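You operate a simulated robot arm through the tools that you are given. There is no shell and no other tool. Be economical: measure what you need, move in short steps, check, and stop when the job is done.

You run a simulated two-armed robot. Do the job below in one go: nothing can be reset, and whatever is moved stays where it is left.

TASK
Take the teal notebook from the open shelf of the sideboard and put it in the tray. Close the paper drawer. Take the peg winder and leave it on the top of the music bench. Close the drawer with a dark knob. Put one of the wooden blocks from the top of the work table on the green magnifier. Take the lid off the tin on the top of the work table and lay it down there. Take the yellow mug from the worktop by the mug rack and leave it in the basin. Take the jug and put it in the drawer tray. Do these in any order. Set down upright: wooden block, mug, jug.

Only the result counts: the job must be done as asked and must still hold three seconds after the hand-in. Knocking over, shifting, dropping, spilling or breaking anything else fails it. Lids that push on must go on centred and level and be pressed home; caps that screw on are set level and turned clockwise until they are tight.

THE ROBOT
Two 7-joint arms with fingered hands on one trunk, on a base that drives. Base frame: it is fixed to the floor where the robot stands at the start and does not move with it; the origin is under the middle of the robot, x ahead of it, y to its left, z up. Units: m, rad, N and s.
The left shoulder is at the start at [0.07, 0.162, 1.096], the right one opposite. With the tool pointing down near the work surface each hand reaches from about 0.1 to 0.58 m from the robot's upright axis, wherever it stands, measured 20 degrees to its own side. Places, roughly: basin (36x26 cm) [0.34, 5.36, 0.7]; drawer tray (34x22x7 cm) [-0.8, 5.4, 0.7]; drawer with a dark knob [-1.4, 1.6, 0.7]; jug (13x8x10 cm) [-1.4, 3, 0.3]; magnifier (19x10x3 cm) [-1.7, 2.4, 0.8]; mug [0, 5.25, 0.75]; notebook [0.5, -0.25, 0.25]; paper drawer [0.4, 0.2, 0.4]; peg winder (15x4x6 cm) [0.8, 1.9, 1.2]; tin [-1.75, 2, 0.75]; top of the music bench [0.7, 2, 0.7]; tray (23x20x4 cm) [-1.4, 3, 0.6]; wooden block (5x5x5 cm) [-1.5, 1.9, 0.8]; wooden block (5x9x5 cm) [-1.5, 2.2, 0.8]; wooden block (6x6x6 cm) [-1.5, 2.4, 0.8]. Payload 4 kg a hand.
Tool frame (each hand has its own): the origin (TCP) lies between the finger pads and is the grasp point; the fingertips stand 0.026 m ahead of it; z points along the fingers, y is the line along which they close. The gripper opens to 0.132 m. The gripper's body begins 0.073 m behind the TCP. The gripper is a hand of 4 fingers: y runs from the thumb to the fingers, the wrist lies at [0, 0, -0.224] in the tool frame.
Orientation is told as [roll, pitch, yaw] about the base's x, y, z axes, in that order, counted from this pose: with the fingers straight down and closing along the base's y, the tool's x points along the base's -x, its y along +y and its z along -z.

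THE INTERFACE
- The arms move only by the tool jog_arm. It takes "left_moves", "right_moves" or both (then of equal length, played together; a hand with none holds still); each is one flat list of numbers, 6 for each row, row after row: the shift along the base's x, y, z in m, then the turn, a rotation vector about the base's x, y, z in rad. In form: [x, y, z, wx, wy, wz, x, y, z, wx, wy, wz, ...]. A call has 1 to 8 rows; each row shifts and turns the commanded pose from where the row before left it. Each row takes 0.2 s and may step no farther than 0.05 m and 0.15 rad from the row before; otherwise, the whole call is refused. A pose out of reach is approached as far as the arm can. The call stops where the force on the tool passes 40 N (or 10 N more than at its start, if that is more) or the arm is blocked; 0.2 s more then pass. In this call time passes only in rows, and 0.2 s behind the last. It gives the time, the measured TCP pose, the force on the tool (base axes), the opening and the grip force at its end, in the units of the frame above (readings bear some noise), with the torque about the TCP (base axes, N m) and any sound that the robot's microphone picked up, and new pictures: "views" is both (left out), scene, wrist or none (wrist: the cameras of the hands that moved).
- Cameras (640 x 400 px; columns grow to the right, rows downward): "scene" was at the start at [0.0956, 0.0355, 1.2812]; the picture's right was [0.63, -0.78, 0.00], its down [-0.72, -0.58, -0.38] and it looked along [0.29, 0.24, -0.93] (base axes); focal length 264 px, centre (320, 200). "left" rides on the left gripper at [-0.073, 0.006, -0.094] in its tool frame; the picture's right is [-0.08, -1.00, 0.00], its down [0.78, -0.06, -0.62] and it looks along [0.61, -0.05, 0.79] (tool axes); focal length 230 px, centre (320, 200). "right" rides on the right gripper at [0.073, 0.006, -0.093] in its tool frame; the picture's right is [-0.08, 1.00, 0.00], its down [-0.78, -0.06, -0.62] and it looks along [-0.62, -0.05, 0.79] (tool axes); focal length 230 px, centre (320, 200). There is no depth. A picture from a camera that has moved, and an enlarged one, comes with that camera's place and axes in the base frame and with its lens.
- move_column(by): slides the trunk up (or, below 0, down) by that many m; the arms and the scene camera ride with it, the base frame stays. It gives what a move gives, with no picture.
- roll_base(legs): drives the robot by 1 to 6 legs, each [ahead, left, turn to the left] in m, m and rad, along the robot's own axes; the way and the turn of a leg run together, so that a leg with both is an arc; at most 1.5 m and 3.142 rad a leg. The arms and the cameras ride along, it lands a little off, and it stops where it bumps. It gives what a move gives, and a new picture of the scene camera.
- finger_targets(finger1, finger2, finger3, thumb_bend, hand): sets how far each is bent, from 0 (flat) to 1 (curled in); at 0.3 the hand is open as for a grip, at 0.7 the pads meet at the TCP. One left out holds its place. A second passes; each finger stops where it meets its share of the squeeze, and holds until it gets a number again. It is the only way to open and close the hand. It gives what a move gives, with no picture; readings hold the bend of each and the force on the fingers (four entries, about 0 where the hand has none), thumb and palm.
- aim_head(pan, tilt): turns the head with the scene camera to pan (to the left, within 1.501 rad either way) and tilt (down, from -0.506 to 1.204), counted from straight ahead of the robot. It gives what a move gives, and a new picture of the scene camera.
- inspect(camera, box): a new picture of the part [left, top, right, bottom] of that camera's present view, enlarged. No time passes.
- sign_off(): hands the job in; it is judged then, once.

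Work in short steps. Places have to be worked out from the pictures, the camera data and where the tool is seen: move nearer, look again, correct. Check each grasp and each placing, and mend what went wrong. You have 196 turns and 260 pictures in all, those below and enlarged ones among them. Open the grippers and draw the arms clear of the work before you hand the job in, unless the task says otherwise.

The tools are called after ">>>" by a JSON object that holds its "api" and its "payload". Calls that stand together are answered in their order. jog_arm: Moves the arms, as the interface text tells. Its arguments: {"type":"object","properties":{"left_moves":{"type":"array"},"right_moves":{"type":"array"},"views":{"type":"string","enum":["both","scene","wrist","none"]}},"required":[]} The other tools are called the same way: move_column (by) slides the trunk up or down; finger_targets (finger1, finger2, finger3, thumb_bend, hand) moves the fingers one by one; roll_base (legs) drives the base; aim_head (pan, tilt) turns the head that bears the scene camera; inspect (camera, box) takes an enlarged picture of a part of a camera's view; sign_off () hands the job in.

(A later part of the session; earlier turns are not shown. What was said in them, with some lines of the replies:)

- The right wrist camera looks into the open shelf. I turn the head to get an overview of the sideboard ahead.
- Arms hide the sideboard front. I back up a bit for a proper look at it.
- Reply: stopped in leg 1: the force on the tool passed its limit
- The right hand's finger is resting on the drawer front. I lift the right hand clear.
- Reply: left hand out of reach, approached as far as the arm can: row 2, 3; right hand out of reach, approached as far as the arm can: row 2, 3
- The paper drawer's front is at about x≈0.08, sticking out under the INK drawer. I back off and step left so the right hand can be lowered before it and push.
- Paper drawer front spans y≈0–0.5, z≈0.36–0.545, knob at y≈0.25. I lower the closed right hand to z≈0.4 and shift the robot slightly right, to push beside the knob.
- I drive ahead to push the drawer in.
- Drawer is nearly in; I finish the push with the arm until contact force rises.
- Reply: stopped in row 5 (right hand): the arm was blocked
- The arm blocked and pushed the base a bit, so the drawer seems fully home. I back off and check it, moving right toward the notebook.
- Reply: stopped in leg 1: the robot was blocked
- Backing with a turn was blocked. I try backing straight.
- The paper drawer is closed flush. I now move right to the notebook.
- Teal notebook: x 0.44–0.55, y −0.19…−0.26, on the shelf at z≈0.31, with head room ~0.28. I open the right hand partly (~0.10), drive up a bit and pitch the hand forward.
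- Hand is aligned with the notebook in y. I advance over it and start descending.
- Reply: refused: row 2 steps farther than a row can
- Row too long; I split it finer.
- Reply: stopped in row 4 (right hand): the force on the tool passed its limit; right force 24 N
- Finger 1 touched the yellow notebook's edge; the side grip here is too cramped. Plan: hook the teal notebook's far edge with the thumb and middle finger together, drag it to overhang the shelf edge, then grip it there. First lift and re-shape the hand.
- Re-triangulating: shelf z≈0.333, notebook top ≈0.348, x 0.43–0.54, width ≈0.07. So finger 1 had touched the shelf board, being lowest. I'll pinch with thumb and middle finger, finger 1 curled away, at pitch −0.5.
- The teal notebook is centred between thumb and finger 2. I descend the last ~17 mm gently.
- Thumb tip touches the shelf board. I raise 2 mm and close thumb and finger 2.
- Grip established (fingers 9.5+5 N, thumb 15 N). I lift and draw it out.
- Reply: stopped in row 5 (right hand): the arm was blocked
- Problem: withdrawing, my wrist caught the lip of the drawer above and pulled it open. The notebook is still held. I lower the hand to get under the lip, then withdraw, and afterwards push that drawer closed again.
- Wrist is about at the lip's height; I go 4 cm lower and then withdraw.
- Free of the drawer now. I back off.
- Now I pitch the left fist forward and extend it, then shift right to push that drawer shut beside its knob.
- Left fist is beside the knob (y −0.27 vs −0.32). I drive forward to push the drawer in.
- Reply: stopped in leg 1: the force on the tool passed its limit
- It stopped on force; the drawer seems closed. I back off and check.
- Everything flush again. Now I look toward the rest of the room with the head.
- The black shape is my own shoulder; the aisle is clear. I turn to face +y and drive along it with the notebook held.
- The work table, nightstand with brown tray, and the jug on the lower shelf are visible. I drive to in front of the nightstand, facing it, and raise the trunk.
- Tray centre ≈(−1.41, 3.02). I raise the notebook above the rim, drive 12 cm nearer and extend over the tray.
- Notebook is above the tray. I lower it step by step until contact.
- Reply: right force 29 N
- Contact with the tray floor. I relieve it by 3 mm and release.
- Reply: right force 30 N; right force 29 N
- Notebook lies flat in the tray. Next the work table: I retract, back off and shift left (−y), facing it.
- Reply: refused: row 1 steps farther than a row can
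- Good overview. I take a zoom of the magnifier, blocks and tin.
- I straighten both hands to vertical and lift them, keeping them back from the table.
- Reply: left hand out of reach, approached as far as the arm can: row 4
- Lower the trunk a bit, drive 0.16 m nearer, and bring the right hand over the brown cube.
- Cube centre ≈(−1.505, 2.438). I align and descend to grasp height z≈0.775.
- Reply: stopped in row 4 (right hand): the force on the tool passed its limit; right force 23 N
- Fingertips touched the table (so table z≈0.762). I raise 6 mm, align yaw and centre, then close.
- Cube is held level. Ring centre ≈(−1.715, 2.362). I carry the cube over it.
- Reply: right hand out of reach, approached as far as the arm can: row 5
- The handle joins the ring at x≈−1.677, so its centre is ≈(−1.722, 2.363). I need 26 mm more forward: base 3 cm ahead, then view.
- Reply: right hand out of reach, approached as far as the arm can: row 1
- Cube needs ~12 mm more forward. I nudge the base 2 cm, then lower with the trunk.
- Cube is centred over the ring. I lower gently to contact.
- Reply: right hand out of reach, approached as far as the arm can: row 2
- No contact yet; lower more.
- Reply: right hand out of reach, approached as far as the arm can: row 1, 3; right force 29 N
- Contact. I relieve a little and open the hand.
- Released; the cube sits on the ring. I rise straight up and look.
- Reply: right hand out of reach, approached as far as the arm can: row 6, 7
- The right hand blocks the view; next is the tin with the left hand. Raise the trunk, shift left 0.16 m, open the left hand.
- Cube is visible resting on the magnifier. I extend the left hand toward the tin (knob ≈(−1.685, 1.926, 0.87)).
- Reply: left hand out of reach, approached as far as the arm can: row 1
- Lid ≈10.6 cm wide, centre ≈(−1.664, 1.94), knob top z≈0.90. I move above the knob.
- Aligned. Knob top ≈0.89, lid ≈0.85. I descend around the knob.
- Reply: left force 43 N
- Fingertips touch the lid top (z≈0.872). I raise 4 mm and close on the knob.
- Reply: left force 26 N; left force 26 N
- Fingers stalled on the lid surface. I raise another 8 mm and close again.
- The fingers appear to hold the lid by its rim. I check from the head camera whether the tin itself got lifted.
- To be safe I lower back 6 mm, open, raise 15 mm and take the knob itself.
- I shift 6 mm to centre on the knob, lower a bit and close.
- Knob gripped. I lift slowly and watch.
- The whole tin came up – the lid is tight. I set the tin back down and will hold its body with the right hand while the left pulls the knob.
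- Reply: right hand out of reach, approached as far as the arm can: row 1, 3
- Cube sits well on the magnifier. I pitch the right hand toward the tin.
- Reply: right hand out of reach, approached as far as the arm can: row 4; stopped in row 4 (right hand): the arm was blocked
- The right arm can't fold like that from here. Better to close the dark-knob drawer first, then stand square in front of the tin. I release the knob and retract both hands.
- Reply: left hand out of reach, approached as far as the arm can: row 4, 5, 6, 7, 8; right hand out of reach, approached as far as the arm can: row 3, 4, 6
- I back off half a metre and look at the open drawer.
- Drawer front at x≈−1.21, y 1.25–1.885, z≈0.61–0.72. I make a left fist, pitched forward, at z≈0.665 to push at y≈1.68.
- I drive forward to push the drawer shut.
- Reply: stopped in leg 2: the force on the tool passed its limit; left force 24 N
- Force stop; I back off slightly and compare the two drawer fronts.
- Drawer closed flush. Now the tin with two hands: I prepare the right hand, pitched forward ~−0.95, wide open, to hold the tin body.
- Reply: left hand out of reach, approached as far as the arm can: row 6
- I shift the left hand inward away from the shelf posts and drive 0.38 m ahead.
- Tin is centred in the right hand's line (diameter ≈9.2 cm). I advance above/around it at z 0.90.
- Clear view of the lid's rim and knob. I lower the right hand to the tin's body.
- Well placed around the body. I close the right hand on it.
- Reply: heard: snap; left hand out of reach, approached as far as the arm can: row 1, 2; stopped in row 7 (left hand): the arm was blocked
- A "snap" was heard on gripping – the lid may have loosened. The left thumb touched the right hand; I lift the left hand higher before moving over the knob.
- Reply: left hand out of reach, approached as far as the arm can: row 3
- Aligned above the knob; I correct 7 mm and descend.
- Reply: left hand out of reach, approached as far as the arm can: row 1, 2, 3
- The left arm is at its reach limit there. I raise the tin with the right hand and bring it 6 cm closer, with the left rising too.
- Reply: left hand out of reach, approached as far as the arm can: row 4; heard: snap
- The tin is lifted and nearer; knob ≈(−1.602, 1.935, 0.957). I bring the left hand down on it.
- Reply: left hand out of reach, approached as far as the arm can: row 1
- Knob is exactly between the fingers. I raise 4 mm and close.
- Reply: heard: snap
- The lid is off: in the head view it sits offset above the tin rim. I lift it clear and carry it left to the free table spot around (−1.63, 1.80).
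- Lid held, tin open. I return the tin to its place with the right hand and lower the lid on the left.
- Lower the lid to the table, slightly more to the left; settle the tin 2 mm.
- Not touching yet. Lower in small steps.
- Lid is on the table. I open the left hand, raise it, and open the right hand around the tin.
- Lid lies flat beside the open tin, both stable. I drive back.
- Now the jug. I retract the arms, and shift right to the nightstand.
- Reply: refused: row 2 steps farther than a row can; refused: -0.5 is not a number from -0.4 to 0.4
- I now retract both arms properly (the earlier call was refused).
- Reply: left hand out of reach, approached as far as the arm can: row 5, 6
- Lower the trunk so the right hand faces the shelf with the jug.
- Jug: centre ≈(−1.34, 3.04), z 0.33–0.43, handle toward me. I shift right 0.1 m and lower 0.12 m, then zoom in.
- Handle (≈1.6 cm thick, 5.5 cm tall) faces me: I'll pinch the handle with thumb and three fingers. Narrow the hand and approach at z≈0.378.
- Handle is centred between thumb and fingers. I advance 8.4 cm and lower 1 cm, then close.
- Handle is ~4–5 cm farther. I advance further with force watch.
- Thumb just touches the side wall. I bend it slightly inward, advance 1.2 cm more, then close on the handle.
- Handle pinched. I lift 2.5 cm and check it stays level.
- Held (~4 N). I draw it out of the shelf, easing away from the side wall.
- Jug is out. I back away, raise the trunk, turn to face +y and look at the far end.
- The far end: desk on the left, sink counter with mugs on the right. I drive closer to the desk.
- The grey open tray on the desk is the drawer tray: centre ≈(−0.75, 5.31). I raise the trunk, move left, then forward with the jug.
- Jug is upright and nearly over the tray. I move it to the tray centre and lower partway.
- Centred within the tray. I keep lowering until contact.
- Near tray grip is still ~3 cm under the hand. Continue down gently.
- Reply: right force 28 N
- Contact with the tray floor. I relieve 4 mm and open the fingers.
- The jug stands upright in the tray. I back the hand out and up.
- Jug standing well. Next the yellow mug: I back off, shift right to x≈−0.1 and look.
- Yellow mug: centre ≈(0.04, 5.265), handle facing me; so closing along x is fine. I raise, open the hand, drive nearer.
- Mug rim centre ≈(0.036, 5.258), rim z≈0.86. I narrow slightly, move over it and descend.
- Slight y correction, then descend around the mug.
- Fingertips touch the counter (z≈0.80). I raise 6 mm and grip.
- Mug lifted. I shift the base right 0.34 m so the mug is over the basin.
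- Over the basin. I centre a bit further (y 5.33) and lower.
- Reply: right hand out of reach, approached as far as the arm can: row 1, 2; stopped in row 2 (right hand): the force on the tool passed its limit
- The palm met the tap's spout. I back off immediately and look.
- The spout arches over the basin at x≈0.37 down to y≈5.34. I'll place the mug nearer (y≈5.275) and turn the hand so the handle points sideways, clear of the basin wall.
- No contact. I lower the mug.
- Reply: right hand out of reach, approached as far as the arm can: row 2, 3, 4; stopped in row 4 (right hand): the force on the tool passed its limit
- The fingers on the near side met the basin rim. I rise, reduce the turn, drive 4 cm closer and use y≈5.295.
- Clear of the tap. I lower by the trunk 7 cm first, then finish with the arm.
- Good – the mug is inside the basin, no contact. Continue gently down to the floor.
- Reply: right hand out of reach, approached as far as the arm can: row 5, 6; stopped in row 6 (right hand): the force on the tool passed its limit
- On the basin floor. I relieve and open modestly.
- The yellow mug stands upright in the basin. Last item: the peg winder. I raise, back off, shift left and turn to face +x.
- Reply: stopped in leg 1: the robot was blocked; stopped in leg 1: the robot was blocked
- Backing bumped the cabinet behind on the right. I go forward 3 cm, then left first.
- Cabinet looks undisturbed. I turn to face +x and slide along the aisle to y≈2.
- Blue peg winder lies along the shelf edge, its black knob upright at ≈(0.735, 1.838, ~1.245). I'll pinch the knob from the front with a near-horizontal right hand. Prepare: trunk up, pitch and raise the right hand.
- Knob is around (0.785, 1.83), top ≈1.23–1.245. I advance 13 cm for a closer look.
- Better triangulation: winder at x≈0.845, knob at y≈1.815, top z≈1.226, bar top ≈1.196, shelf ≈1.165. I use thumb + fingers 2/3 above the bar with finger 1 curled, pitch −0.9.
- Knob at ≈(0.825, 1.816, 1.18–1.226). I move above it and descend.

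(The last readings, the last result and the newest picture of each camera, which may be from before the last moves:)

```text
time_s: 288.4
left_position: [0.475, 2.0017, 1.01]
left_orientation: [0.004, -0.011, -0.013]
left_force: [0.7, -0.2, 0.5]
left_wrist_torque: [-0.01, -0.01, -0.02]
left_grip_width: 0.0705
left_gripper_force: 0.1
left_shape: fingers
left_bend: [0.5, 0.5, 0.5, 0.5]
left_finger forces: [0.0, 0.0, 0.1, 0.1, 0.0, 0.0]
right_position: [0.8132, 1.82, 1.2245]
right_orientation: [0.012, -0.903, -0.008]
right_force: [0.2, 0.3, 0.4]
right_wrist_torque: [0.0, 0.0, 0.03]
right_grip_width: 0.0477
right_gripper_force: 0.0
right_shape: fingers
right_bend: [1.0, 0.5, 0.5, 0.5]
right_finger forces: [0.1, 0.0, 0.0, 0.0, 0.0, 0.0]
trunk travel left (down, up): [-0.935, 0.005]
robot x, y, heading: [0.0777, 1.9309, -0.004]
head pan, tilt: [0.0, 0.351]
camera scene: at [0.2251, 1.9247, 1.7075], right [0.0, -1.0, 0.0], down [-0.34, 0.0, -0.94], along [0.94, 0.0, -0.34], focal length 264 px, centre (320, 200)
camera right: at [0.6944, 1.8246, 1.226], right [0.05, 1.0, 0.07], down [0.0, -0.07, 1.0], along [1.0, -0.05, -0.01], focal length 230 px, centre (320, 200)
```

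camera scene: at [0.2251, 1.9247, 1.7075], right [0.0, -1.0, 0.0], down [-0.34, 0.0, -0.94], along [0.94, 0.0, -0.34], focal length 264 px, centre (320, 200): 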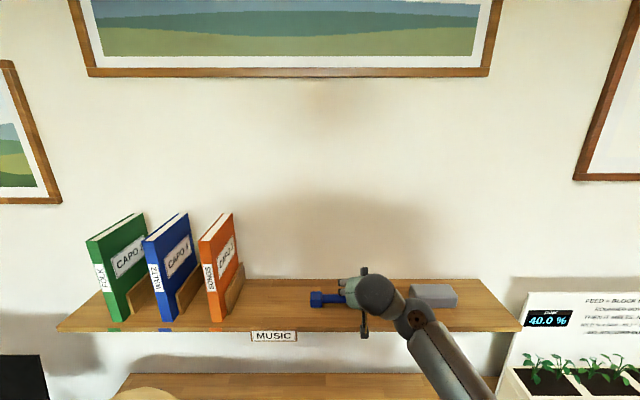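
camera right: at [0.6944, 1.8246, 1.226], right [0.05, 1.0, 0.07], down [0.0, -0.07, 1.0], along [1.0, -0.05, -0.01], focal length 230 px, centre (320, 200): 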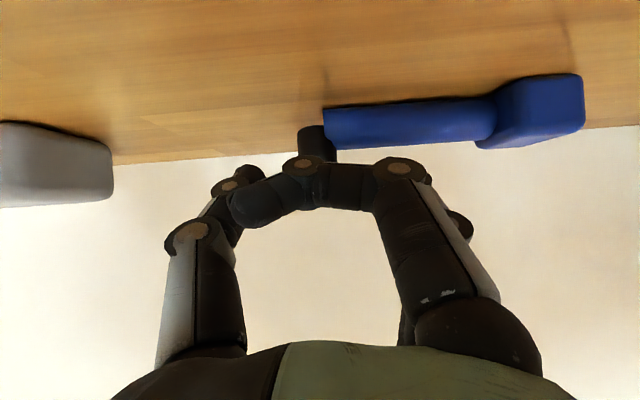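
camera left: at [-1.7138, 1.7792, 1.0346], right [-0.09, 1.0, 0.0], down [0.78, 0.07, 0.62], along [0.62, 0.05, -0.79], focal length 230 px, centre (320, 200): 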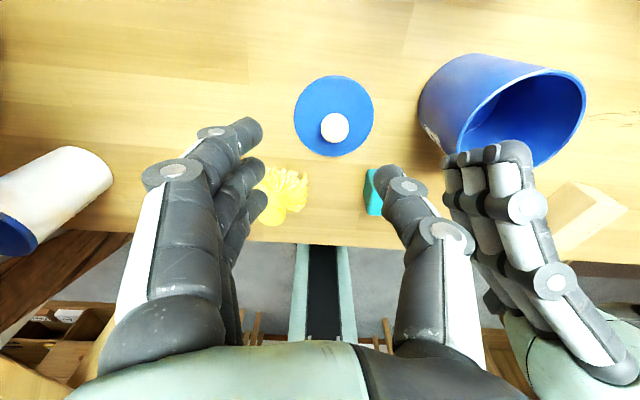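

Knob sits exactly at the grasp point. I close thumb and fingers 2/3.

>>> {"api": "finger_targets", "payload": {"hand": "right", "finger2": 0.74, "finger3": 0.74, "thumb_bend": 0.72}}

>>> {"api": "jog_arm", "payload": {"right_moves": [0, 0, 0.01, 0, 0, 0, 0, 0, 0.015, 0, 0, 0], "views": "wrist"}}

```text
time_s: 289.4
left_position: [0.4738, 2.0024, 1.0094]
left_orientation: [0.001, -0.011, -0.015]
left_force: [-0.7, 0.7, -0.2]
left_wrist_torque: [-0.04, -0.02, 0.0]
left_grip_width: 0.0702
left_gripper_force: 0.0
left_shape: fingers
left_bend: [0.5, 0.5, 0.5, 0.5]
left_finger forces: [0.0, 0.0, 0.0, 0.0, 0.0, 0.1]
right_position: [0.8128, 1.8202, 1.2246]
right_orientation: [0.008, -0.901, -0.004]
right_force: [0.9, 0.2, -0.6]
right_wrist_torque: [-0.06, 0.0, 0.0]
right_grip_width: 0.0402
right_gripper_force: 11.2
right_shape: fingers
right_bend: [1.0, 0.69, 0.72, 0.67]
right_finger forces: [0.0, 7.1, 4.1, 0.0, 11.4, 0.0]
trunk travel left (down, up): [-0.935, 0.005]
robot x, y, heading: [0.0813, 1.9268, -0.004]
head pan, tilt: [0.0, 0.351]
```

```text
time_s: 290.0
left_position: [0.4735, 2.003, 1.0105]
left_orientation: [0.003, -0.009, -0.014]
left_force: [1.2, -0.2, 1.0]
left_wrist_torque: [-0.01, 0.02, -0.01]
left_grip_width: 0.0704
left_gripper_force: 0.0
left_shape: fingers
left_bend: [0.5, 0.5, 0.5, 0.5]
left_finger forces: [0.0, 0.0, 0.0, 0.0, 0.0, 0.0]
right_position: [0.8158, 1.8188, 1.2497]
right_orientation: [0.008, -0.902, -0.004]
right_force: [-0.9, -0.3, -1.1]
right_wrist_torque: [-0.03, -0.01, 0.03]
right_grip_width: 0.04
right_gripper_force: 11.9
right_shape: fingers
right_bend: [1.0, 0.69, 0.72, 0.67]
right_finger forces: [0.0, 7.1, 4.0, 0.1, 11.4, 0.1]
trunk travel left (down, up): [-0.935, 0.005]
robot x, y, heading: [0.081, 1.9282, -0.001]
head pan, tilt: [0.0, 0.351]
camera right: at [0.6949, 1.8249, 1.2514], right [0.05, 1.0, 0.07], down [0.0, -0.07, 1.0], along [1.0, -0.05, 0.0], focal length 230 px, centre (320, 200)
```

right: 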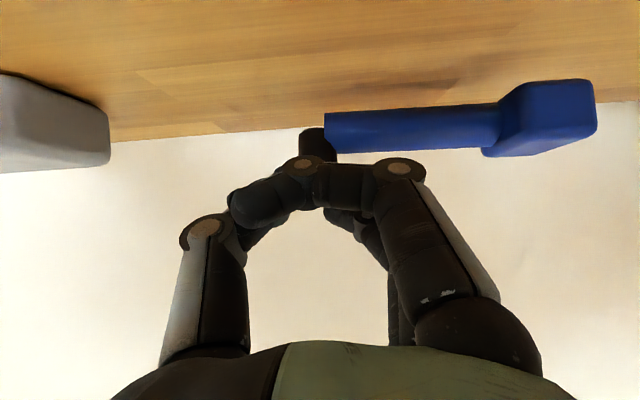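

Winder is lifted level. I raise a bit more and back off so it clears the shelf.

>>> {"api": "jog_arm", "payload": {"right_moves": [0, 0, 0.025, 0, 0, 0], "views": "none"}}

>>> {"api": "roll_base", "payload": {"legs": [[-0.25, -0.06, 0]]}}

>>> {"api": "aim_head", "payload": {"pan": -0.1, "tilt": 0.75}}

```text
time_s: 290.4
left_position: [0.474, 2.0027, 1.0098]
left_orientation: [0.002, -0.01, -0.013]
left_force: [-0.7, -0.3, 0.3]
left_wrist_torque: [0.03, 0.01, 0.02]
left_grip_width: 0.0706
left_gripper_force: 0.0
left_shape: fingers
left_bend: [0.5, 0.5, 0.5, 0.5]
left_finger forces: [0.0, 0.1, 0.0, 0.0, 0.0, 0.0]
right_position: [0.8131, 1.8193, 1.2744]
right_orientation: [0.007, -0.903, -0.002]
right_force: [0.4, 0.6, -0.8]
right_wrist_torque: [-0.02, 0.01, -0.04]
right_grip_width: 0.0405
right_gripper_force: 11.4
right_shape: fingers
right_bend: [1.0, 0.69, 0.72, 0.67]
right_finger forces: [0.1, 7.2, 4.2, 0.0, 11.3, 0.0]
trunk travel left (down, up): [-0.935, 0.005]
robot x, y, heading: [0.0821, 1.9257, 0.001]
head pan, tilt: [0.0, 0.351]
```

```text
time_s: 292.2
left_position: [0.2302, 1.9404, 1.0091]
left_orientation: [0.002, -0.009, -0.018]
left_force: [-0.3, 0.0, -0.2]
left_wrist_torque: [-0.01, -0.02, 0.03]
left_grip_width: 0.0703
left_gripper_force: 0.1
left_shape: fingers
left_bend: [0.5, 0.5, 0.5, 0.5]
left_finger forces: [0.0, 0.0, 0.0, 0.0, 0.0, 0.1]
right_position: [0.5681, 1.7551, 1.2734]
right_orientation: [0.005, -0.901, -0.008]
right_force: [0.8, -0.3, -1.1]
right_wrist_torque: [-0.06, 0.0, -0.01]
right_grip_width: 0.0405
right_gripper_force: 10.3
right_shape: fingers
right_bend: [1.0, 0.69, 0.72, 0.67]
right_finger forces: [0.0, 7.0, 4.2, 0.0, 11.3, 0.1]
trunk travel left (down, up): [-0.935, 0.005]
robot x, y, heading: [-0.1649, 1.8651, -0.008]
head pan, tilt: [0.0, 0.351]
camera scene: at [-0.0186, 1.8656, 1.7072], right [0.0, -1.0, 0.0], down [-0.35, 0.0, -0.94], along [0.94, 0.0, -0.35], focal length 264 px, centre (320, 200)
```

scene: 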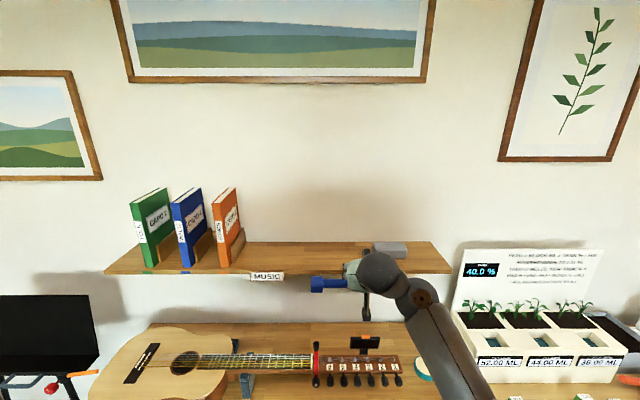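

```text
time_s: 293.1
left_position: [0.2279, 1.9397, 1.0108]
left_orientation: [0.003, -0.011, -0.017]
left_force: [0.0, 0.8, 0.2]
left_wrist_torque: [-0.04, -0.01, -0.02]
left_grip_width: 0.0704
left_gripper_force: 0.0
left_shape: fingers
left_bend: [0.5, 0.5, 0.5, 0.5]
left_finger forces: [0.1, 0.0, 0.0, 0.0, 0.0, 0.0]
right_position: [0.5655, 1.7558, 1.2745]
right_orientation: [0.008, -0.904, -0.006]
right_force: [0.4, -0.8, -0.5]
right_wrist_torque: [-0.04, 0.03, 0.01]
right_grip_width: 0.0402
right_gripper_force: 11.1
right_shape: fingers
right_bend: [1.0, 0.69, 0.72, 0.67]
right_finger forces: [0.1, 7.2, 4.2, 0.1, 11.3, 0.0]
trunk travel left (down, up): [-0.935, 0.005]
robot x, y, heading: [-0.1659, 1.8701, -0.006]
head pan, tilt: [-0.099, 0.75]
camera scene: at [-0.0326, 1.8567, 1.672], right [-0.1, -0.99, 0.0], down [-0.68, 0.07, -0.73], along [0.73, -0.08, -0.68], focal length 264 px, centre (320, 200)
```

scene: 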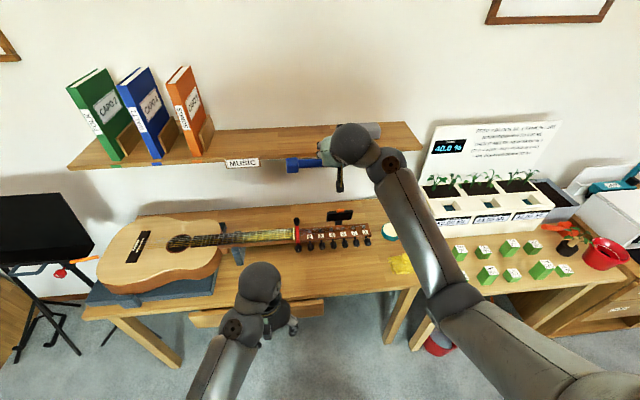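

Free strip on the bench in front of the headstock (x≈0.47–0.65). I lower the trunk 0.38 m.

>>> {"api": "move_column", "payload": {"by": -0.38}}

>>> {"api": "jog_arm", "payload": {"right_moves": [-0.01, 0, -0.02, 0, 0, 0], "views": "both"}}

```text
time_s: 296.8
left_position: [0.2277, 1.9407, 0.6305]
left_orientation: [0.002, -0.012, -0.017]
left_force: [0.2, 0.3, 0.1]
left_wrist_torque: [0.0, 0.01, 0.0]
left_grip_width: 0.0704
left_gripper_force: 0.0
left_shape: fingers
left_bend: [0.5, 0.5, 0.5, 0.5]
left_finger forces: [0.0, 0.0, 0.0, 0.0, 0.0, 0.0]
right_position: [0.5659, 1.7544, 0.8965]
right_orientation: [0.008, -0.906, -0.012]
right_force: [-0.7, -2.3, 8.1]
right_wrist_torque: [0.05, -0.16, -0.08]
right_grip_width: 0.0405
right_gripper_force: 15.0
right_shape: fingers
right_bend: [1.0, 0.71, 0.74, 0.67]
right_finger forces: [0.0, 6.5, 9.4, 0.0, 13.8, 0.2]
trunk travel left (down, up): [-0.555, 0.385]
robot x, y, heading: [-0.1673, 1.8697, -0.007]
head pan, tilt: [-0.099, 0.75]
```

```text
time_s: 297.2
left_position: [0.2273, 1.9406, 0.63]
left_orientation: [0.004, -0.009, -0.017]
left_force: [-0.1, -0.2, -0.5]
left_wrist_torque: [0.03, 0.0, 0.0]
left_grip_width: 0.0704
left_gripper_force: 0.0
left_shape: fingers
left_bend: [0.5, 0.5, 0.5, 0.5]
left_finger forces: [0.0, 0.0, 0.0, 0.1, 0.0, 0.0]
right_position: [0.5563, 1.755, 0.8751]
right_orientation: [0.012, -0.905, -0.01]
right_force: [-1.4, -4.2, 8.4]
right_wrist_torque: [0.08, -0.17, -0.04]
right_grip_width: 0.0406
right_gripper_force: 17.4
right_shape: fingers
right_bend: [1.0, 0.71, 0.74, 0.66]
right_finger forces: [0.0, 6.8, 13.9, 0.1, 14.6, 0.1]
trunk travel left (down, up): [-0.555, 0.385]
robot x, y, heading: [-0.1626, 1.8685, -0.0]
head pan, tilt: [-0.099, 0.75]
camera scene: at [-0.0327, 1.8563, 1.292], right [-0.1, -0.99, 0.0], down [-0.68, 0.07, -0.73], along [0.73, -0.08, -0.68], focal length 264 px, centre (320, 200)
camera right: at [0.4377, 1.7611, 0.8756], right [0.05, 1.0, 0.07], down [0.0, -0.07, 1.0], along [1.0, -0.05, 0.0], focal length 230 px, centre (320, 200)
```

scene: 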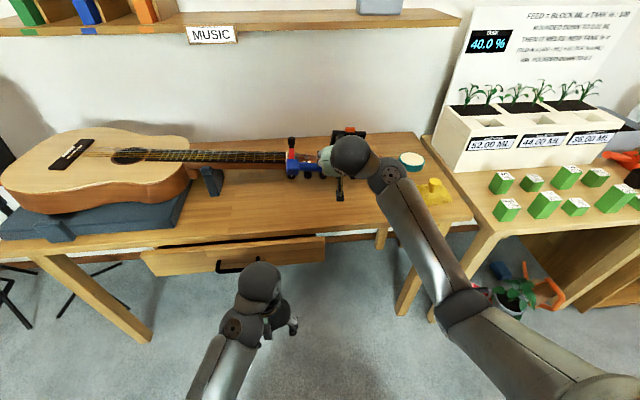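
right: 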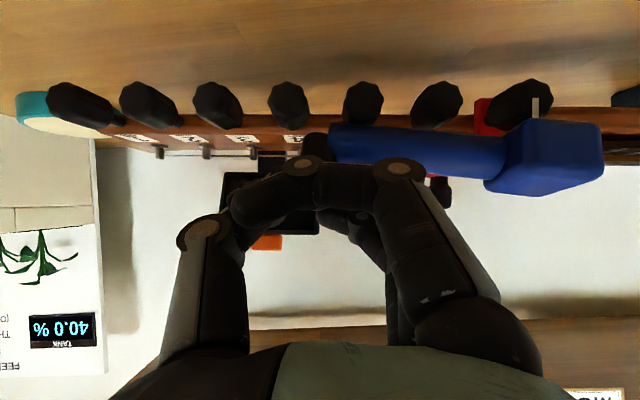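

The winder touched the guitar's headstock/capo (8 N). I raise at once and pull back toward the bench front.

>>> {"api": "jog_arm", "payload": {"right_moves": [0, 0, 0.03, 0, 0, 0, 0, 0, 0.03, 0, 0, 0, -0.04, 0, 0, 0, 0, 0], "views": "both"}}

>>> {"api": "inspect", "payload": {"camera": "scene", "box": [180, 90, 480, 278]}}

```text
time_s: 298.0
left_position: [0.2279, 1.941, 0.6302]
left_orientation: [0.001, -0.01, -0.017]
left_force: [0.6, 0.3, 1.1]
left_wrist_torque: [0.03, 0.01, 0.02]
left_grip_width: 0.0706
left_gripper_force: 0.1
left_shape: fingers
left_bend: [0.5, 0.5, 0.5, 0.5]
left_finger forces: [0.0, 0.1, 0.1, 0.0, 0.0, 0.1]
right_position: [0.5169, 1.7553, 0.9337]
right_orientation: [0.006, -0.902, -0.009]
right_force: [-0.4, 0.3, -0.9]
right_wrist_torque: [-0.03, 0.0, -0.01]
right_grip_width: 0.0404
right_gripper_force: 11.7
right_shape: fingers
right_bend: [1.0, 0.71, 0.73, 0.67]
right_finger forces: [0.0, 6.7, 7.2, 0.1, 10.1, 0.0]
trunk travel left (down, up): [-0.555, 0.385]
robot x, y, heading: [-0.1686, 1.8646, -0.004]
head pan, tilt: [-0.099, 0.75]
camera scene: at [-0.0331, 1.8569, 1.292], right [-0.1, -0.99, 0.0], down [-0.68, 0.07, -0.73], along [0.73, -0.08, -0.68], focal length 264 px, centre (320, 200)
camera right: at [0.3978, 1.7615, 0.9356], right [0.05, 1.0, 0.07], down [0.0, -0.07, 1.0], along [1.0, -0.05, 0.0], focal length 230 px, centre (320, 200)
```

scene: 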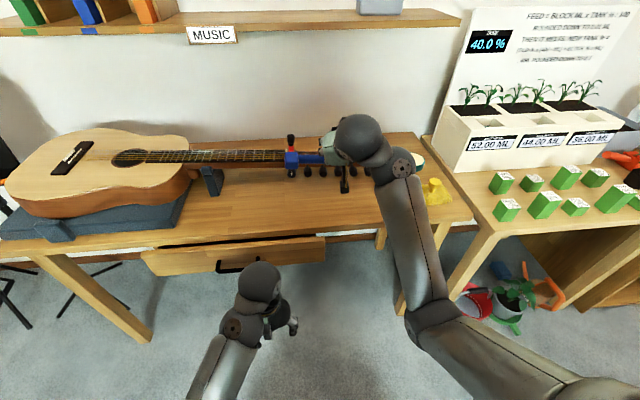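
right: 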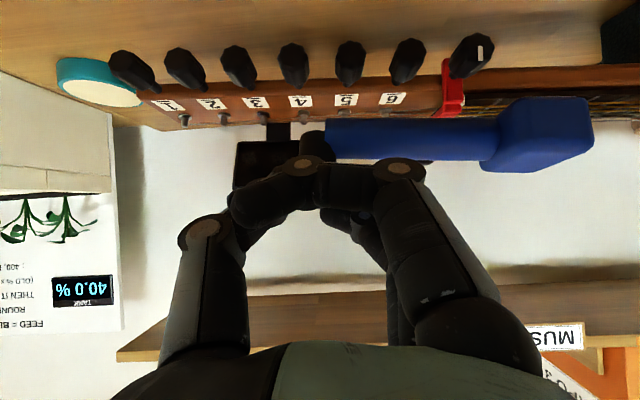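

```text
2.13 times, centred on (330, 184) of scene
camera zoom: at [-0.0331, 1.8569, 1.292], right [-0.1, -0.99, 0.0], down [-0.68, 0.07, -0.73], along [0.73, -0.08, -0.68], focal length 561 px, centre (299, 234)
```

zoom: 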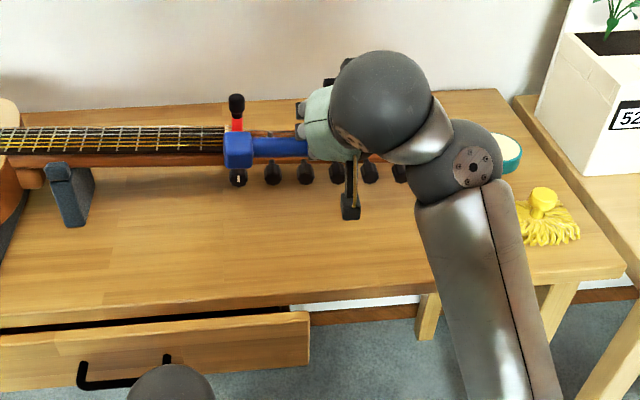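

Guitar appears unmoved. I lower the winder at x≈0.505, between bench edge (≈0.45) and the pegs.

>>> {"api": "jog_arm", "payload": {"right_moves": [-0.012, 0, -0.03, 0, 0, 0, 0, 0, -0.03, 0, 0, 0, 0, 0, -0.025, 0, 0, 0, 0, 0, -0.015, 0, 0, 0], "views": "both"}}

```text
time_s: 299.0
left_position: [0.228, 1.9408, 0.631]
left_orientation: [0.003, -0.011, -0.017]
left_force: [-0.3, -0.2, 0.4]
left_wrist_torque: [0.02, 0.02, 0.02]
left_grip_width: 0.0705
left_gripper_force: 0.0
left_shape: fingers
left_bend: [0.5, 0.5, 0.5, 0.5]
left_finger forces: [0.0, 0.0, 0.0, 0.0, 0.0, 0.0]
right_position: [0.5061, 1.7562, 0.8343]
right_orientation: [0.01, -0.904, -0.009]
right_force: [-0.7, 0.2, -1.8]
right_wrist_torque: [-0.04, 0.05, 0.0]
right_grip_width: 0.0404
right_gripper_force: 12.3
right_shape: fingers
right_bend: [1.0, 0.71, 0.73, 0.67]
right_finger forces: [0.1, 6.6, 7.1, 0.0, 10.2, 0.0]
trunk travel left (down, up): [-0.555, 0.385]
robot x, y, heading: [-0.1638, 1.8653, -0.006]
head pan, tilt: [-0.099, 0.75]
camera scene: at [-0.0317, 1.8567, 1.2919], right [-0.1, -0.99, 0.0], down [-0.68, 0.07, -0.73], along [0.73, -0.08, -0.68], focal length 264 px, centre (320, 200)
camera right: at [0.3865, 1.7614, 0.8355], right [0.05, 1.0, 0.07], down [0.0, -0.07, 1.0], along [1.0, -0.05, -0.01], focal length 230 px, centre (320, 200)
```

scene: 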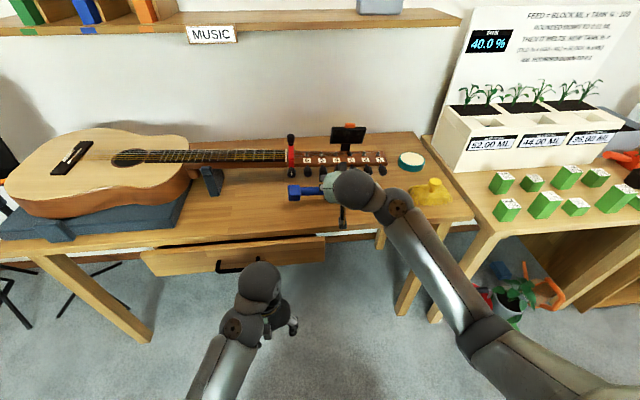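
right: 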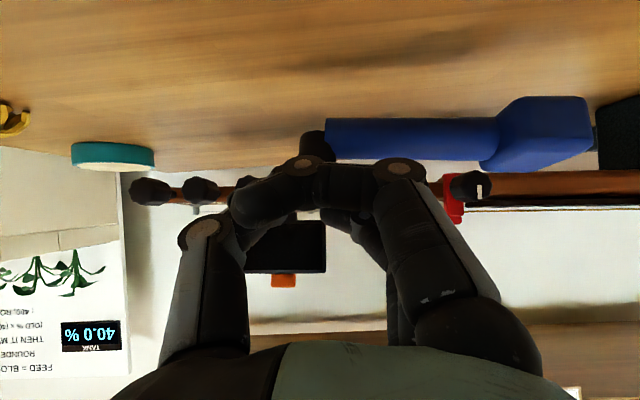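

Clear of the pegs. I continue down in small steps to contact.

>>> {"api": "jog_arm", "payload": {"right_moves": [0, 0, -0.012, 0, 0, 0, 0, 0, -0.01, 0, 0, 0, 0, 0, -0.008, 0, 0, 0, 0, 0, -0.007, 0, 0, 0, 0, 0, -0.006, 0, 0, 0, 0, 0, -0.006, 0, 0, 0], "views": "wrist"}}

```text
time_s: 300.4
left_position: [0.2274, 1.9396, 0.6311]
left_orientation: [0.002, -0.013, -0.016]
left_force: [-0.2, -0.3, 0.0]
left_wrist_torque: [-0.01, -0.02, -0.01]
left_grip_width: 0.0702
left_gripper_force: 0.0
left_shape: fingers
left_bend: [0.5, 0.5, 0.5, 0.5]
left_finger forces: [0.0, 0.0, 0.1, 0.0, 0.0, 0.0]
right_position: [0.5044, 1.7546, 0.7894]
right_orientation: [0.012, -0.908, -0.013]
right_force: [-2.5, -3.3, 15.1]
right_wrist_torque: [-0.09, -0.28, -0.09]
right_grip_width: 0.0405
right_gripper_force: 17.4
right_shape: fingers
right_bend: [1.0, 0.71, 0.74, 0.67]
right_finger forces: [0.0, 6.2, 14.3, 0.0, 13.9, 0.0]
trunk travel left (down, up): [-0.555, 0.385]
robot x, y, heading: [-0.1681, 1.8632, -0.007]
head pan, tilt: [-0.099, 0.75]
camera right: at [0.3856, 1.7614, 0.7897], right [0.05, 1.0, 0.07], down [-0.01, -0.07, 1.0], along [1.0, -0.05, 0.0], focal length 230 px, centre (320, 200)
```

right: 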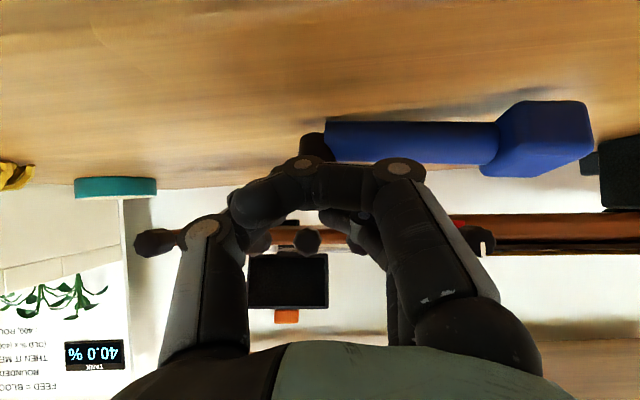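

The winder is on the bench. I relieve, open and withdraw upward.

>>> {"api": "jog_arm", "payload": {"right_moves": [0, 0, 0.002, 0, 0, 0], "views": "none"}}

>>> {"api": "finger_targets", "payload": {"hand": "right", "finger2": 0.5, "finger3": 0.5, "thumb_bend": 0.5}}

>>> {"api": "jog_arm", "payload": {"right_moves": [0, 0, 0.03, 0, 0, 0, 0, 0, 0.04, 0, 0, 0, -0.03, 0, 0.03, 0, 0, 0, -0.04, 0, 0, 0, 0, 0, -0.04, 0, 0, 0, 0, 0], "views": "both"}}

```text
time_s: 300.8
left_position: [0.2276, 1.9408, 0.6309]
left_orientation: [0.002, -0.014, -0.019]
left_force: [-1.0, -0.6, -0.9]
left_wrist_torque: [-0.02, 0.02, -0.01]
left_grip_width: 0.0706
left_gripper_force: 0.1
left_shape: fingers
left_bend: [0.5, 0.5, 0.5, 0.5]
left_finger forces: [0.1, 0.0, 0.0, 0.1, 0.1, 0.0]
right_position: [0.5042, 1.7563, 0.7889]
right_orientation: [0.009, -0.907, -0.009]
right_force: [-2.0, -3.5, 15.0]
right_wrist_torque: [-0.12, -0.31, -0.07]
right_grip_width: 0.0406
right_gripper_force: 16.5
right_shape: fingers
right_bend: [1.0, 0.71, 0.74, 0.67]
right_finger forces: [0.0, 6.0, 14.3, 0.1, 13.9, 0.0]
trunk travel left (down, up): [-0.555, 0.385]
robot x, y, heading: [-0.16, 1.8625, -0.005]
head pan, tilt: [-0.099, 0.75]
```

```text
time_s: 301.8
left_position: [0.2284, 1.9419, 0.6307]
left_orientation: [0.001, -0.009, -0.019]
left_force: [-0.3, -0.6, -0.5]
left_wrist_torque: [0.01, -0.01, 0.02]
left_grip_width: 0.0706
left_gripper_force: 0.1
left_shape: fingers
left_bend: [0.5, 0.5, 0.5, 0.5]
left_finger forces: [0.1, 0.1, 0.1, 0.0, 0.0, 0.1]
right_position: [0.5046, 1.7556, 0.7874]
right_orientation: [0.007, -0.902, -0.008]
right_force: [0.5, -1.0, 0.3]
right_wrist_torque: [0.01, 0.03, 0.02]
right_grip_width: 0.0475
right_gripper_force: 0.2
right_shape: fingers
right_bend: [1.0, 0.5, 0.5, 0.5]
right_finger forces: [0.1, 0.0, 0.0, 0.0, 0.0, 0.0]
trunk travel left (down, up): [-0.555, 0.385]
robot x, y, heading: [-0.1633, 1.8653, -0.006]
head pan, tilt: [-0.099, 0.75]
```

```text
time_s: 303.0
left_position: [0.2276, 1.94, 0.6319]
left_orientation: [0.003, -0.01, -0.018]
left_force: [0.3, -0.7, 0.0]
left_wrist_torque: [-0.01, 0.0, 0.01]
left_grip_width: 0.0703
left_gripper_force: 0.1
left_shape: fingers
left_bend: [0.5, 0.5, 0.5, 0.5]
left_finger forces: [0.0, 0.0, 0.0, 0.0, 0.0, 0.0]
right_position: [0.3951, 1.7556, 0.8857]
right_orientation: [0.006, -0.901, -0.008]
right_force: [0.1, -0.3, 0.5]
right_wrist_torque: [0.0, 0.0, 0.01]
right_grip_width: 0.0476
right_gripper_force: 0.0
right_shape: fingers
right_bend: [1.0, 0.5, 0.5, 0.5]
right_finger forces: [0.0, 0.1, 0.0, 0.0, 0.0, 0.0]
trunk travel left (down, up): [-0.555, 0.385]
robot x, y, heading: [-0.1606, 1.8678, -0.006]
head pan, tilt: [-0.099, 0.75]
camera scene: at [-0.0329, 1.8568, 1.292], right [-0.1, -0.99, 0.0], down [-0.68, 0.07, -0.73], along [0.73, -0.08, -0.68], focal length 264 px, centre (320, 200)
camera right: at [0.2756, 1.7613, 0.8876], right [0.05, 1.0, 0.07], down [0.0, -0.07, 1.0], along [1.0, -0.05, -0.01], focal length 230 px, centre (320, 200)
```

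scene: 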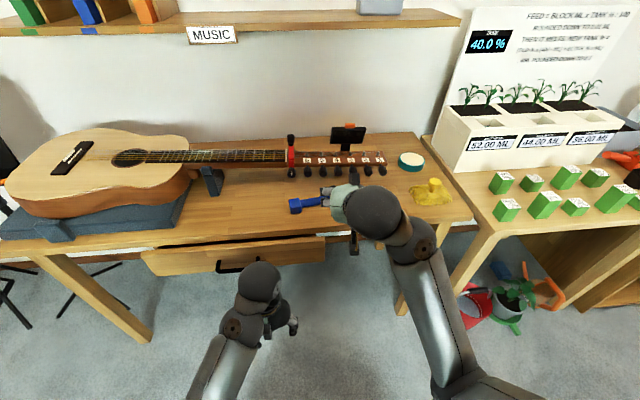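
right: 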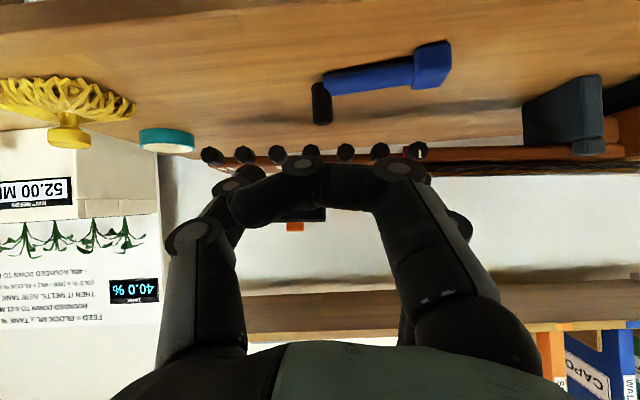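

Winder lies stably on the bench. I back away, open the hand, and turn for a final check of the work table.

>>> {"api": "roll_base", "payload": {"legs": [[-0.25, 0, 0], [0, 0, 3.1]]}}

>>> {"api": "finger_targets", "payload": {"hand": "right", "finger1": 0.3, "finger2": 0.3, "finger3": 0.3, "thumb_bend": 0.3}}

>>> {"api": "finger_targets", "payload": {"hand": "left", "finger1": 0.3, "finger2": 0.3, "finger3": 0.3, "thumb_bend": 0.3}}

>>> {"api": "aim_head", "payload": {"pan": -0.1, "tilt": 0.5}}

```text
time_s: 312.0
left_position: [-0.8133, 1.8256, 0.6311]
left_orientation: [0.003, -0.011, 3.046]
left_force: [-1.0, 0.0, 1.0]
left_wrist_torque: [-0.02, 0.03, -0.03]
left_grip_width: 0.0706
left_gripper_force: 0.1
left_shape: fingers
left_bend: [0.5, 0.5, 0.5, 0.5]
left_finger forces: [0.0, 0.1, 0.0, 0.1, 0.0, 0.0]
right_position: [-0.9653, 2.0226, 0.8864]
right_orientation: [0.008, -0.901, 3.053]
right_force: [0.8, -0.2, -0.2]
right_wrist_torque: [-0.01, -0.01, 0.05]
right_grip_width: 0.0476
right_gripper_force: 0.2
right_shape: fingers
right_bend: [1.0, 0.5, 0.5, 0.5]
right_finger forces: [0.1, 0.1, 0.0, 0.1, 0.0, 0.0]
trunk travel left (down, up): [-0.555, 0.385]
robot x, y, heading: [-0.4148, 1.8672, 3.056]
head pan, tilt: [-0.099, 0.75]
camera scene: at [-0.5453, 1.8871, 1.2919], right [0.18, 0.98, 0.0], down [0.67, -0.12, -0.73], along [-0.72, 0.13, -0.68], focal length 264 px, centre (320, 200)
```

scene: 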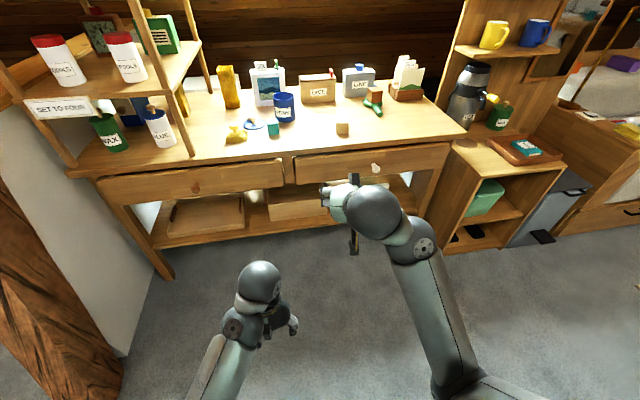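

```text
time_s: 313.0
left_position: [-0.8126, 1.8263, 0.6303]
left_orientation: [0.002, -0.011, 3.042]
left_force: [0.3, 0.8, -0.5]
left_wrist_torque: [0.0, 0.02, 0.0]
left_grip_width: 0.0705
left_gripper_force: 0.0
left_shape: fingers
left_bend: [0.5, 0.5, 0.5, 0.5]
left_finger forces: [0.1, 0.0, 0.0, 0.0, 0.0, 0.0]
right_position: [-0.9648, 2.0248, 0.886]
right_orientation: [0.009, -0.901, 3.052]
right_force: [-0.6, 0.5, -0.3]
right_wrist_torque: [-0.03, -0.02, -0.02]
right_grip_width: 0.1355
right_gripper_force: 0.1
right_shape: fingers
right_bend: [0.3, 0.3, 0.3, 0.3]
right_finger forces: [0.0, 0.0, 0.1, 0.0, 0.1, 0.1]
trunk travel left (down, up): [-0.555, 0.385]
robot x, y, heading: [-0.4157, 1.8664, 3.056]
head pan, tilt: [-0.099, 0.75]
```

```text
time_s: 314.0
left_position: [-0.8131, 1.8247, 0.6314]
left_orientation: [0.002, -0.01, 3.044]
left_force: [0.2, 0.5, -0.7]
left_wrist_torque: [-0.04, -0.02, 0.0]
left_grip_width: 0.1356
left_gripper_force: 0.1
left_shape: fingers
left_bend: [0.3, 0.3, 0.3, 0.3]
left_finger forces: [0.1, 0.0, 0.0, 0.0, 0.1, 0.0]
right_position: [-0.9647, 2.0235, 0.8854]
right_orientation: [0.008, -0.901, 3.051]
right_force: [0.0, 0.2, -0.4]
right_wrist_torque: [-0.02, 0.02, 0.02]
right_grip_width: 0.1354
right_gripper_force: 0.2
right_shape: fingers
right_bend: [0.3, 0.3, 0.3, 0.3]
right_finger forces: [0.0, 0.0, 0.0, 0.0, 0.0, 0.0]
trunk travel left (down, up): [-0.555, 0.385]
robot x, y, heading: [-0.4147, 1.8697, 3.054]
head pan, tilt: [-0.099, 0.75]
```

```text
time_s: 314.7
left_position: [-0.8138, 1.8249, 0.6297]
left_orientation: [0.0, -0.009, 3.043]
left_force: [-0.1, 0.1, 0.1]
left_wrist_torque: [-0.04, 0.01, 0.03]
left_grip_width: 0.1357
left_gripper_force: 0.1
left_shape: fingers
left_bend: [0.3, 0.3, 0.3, 0.3]
left_finger forces: [0.0, 0.0, 0.0, 0.1, 0.0, 0.0]
right_position: [-0.9659, 2.0233, 0.886]
right_orientation: [0.009, -0.902, 3.052]
right_force: [0.0, 0.1, -0.1]
right_wrist_torque: [0.02, 0.02, 0.02]
right_grip_width: 0.1359
right_gripper_force: 0.0
right_shape: fingers
right_bend: [0.3, 0.3, 0.3, 0.3]
right_finger forces: [0.0, 0.0, 0.1, 0.0, 0.0, 0.0]
trunk travel left (down, up): [-0.555, 0.385]
robot x, y, heading: [-0.416, 1.8675, 3.054]
head pan, tilt: [-0.099, 0.499]
camera scene: at [-0.5532, 1.8887, 1.3138], right [0.18, 0.98, 0.0], down [0.47, -0.09, -0.88], along [-0.86, 0.16, -0.48], focal length 264 px, centre (320, 200)
```

scene: 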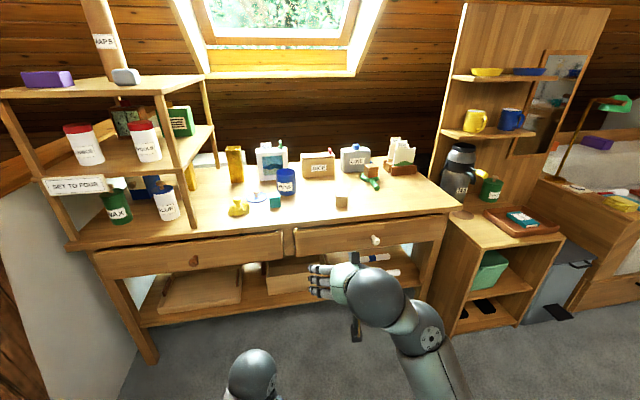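

>>> {"api": "inspect", "payload": {"camera": "scene", "box": [80, 140, 460, 320]}}

```text
1.68 times, centred on (270, 230) of scene
camera zoom: at [-0.5532, 1.8887, 1.3138], right [0.18, 0.98, 0.0], down [0.47, -0.09, -0.88], along [-0.86, 0.16, -0.48], focal length 444 px, centre (404, 150)
```

zoom: 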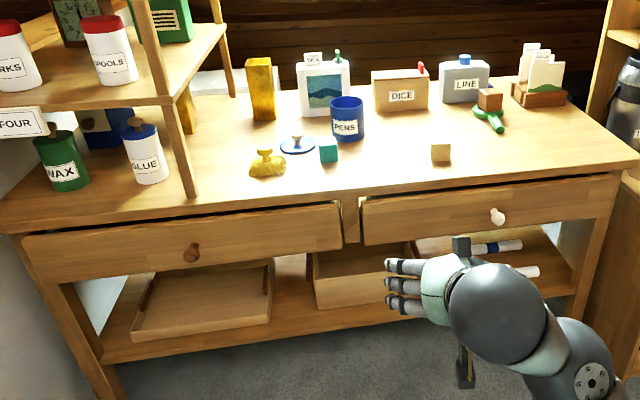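

Everything is in place: block on the magnifier, lid beside the open tin, both drawers closed, notebook in the tray, jug, mug and winder placed. Hands are open and clear, so I hand in.

>>> {"api": "sign_off", "payload": {}}

```text
The job is handed in.
```

All eight tasks are done and the job is handed in, with both hands open and clear. The closing check covered the work table and tray. I saw each of the other items in place when I set it down.

- **Extra contact:** Pulling the notebook out dragged the sideboard drawer above it open. I pushed it shut and saw it flush. My hand also pressed briefly on the tap, the winder on the guitar headstock, and the base bumped a cabinet. None of them looked moved.
- **Tin:** The lid was tight, so I lifted the whole tin to get it off. I set the tin back within about a centimetre of where it stood.
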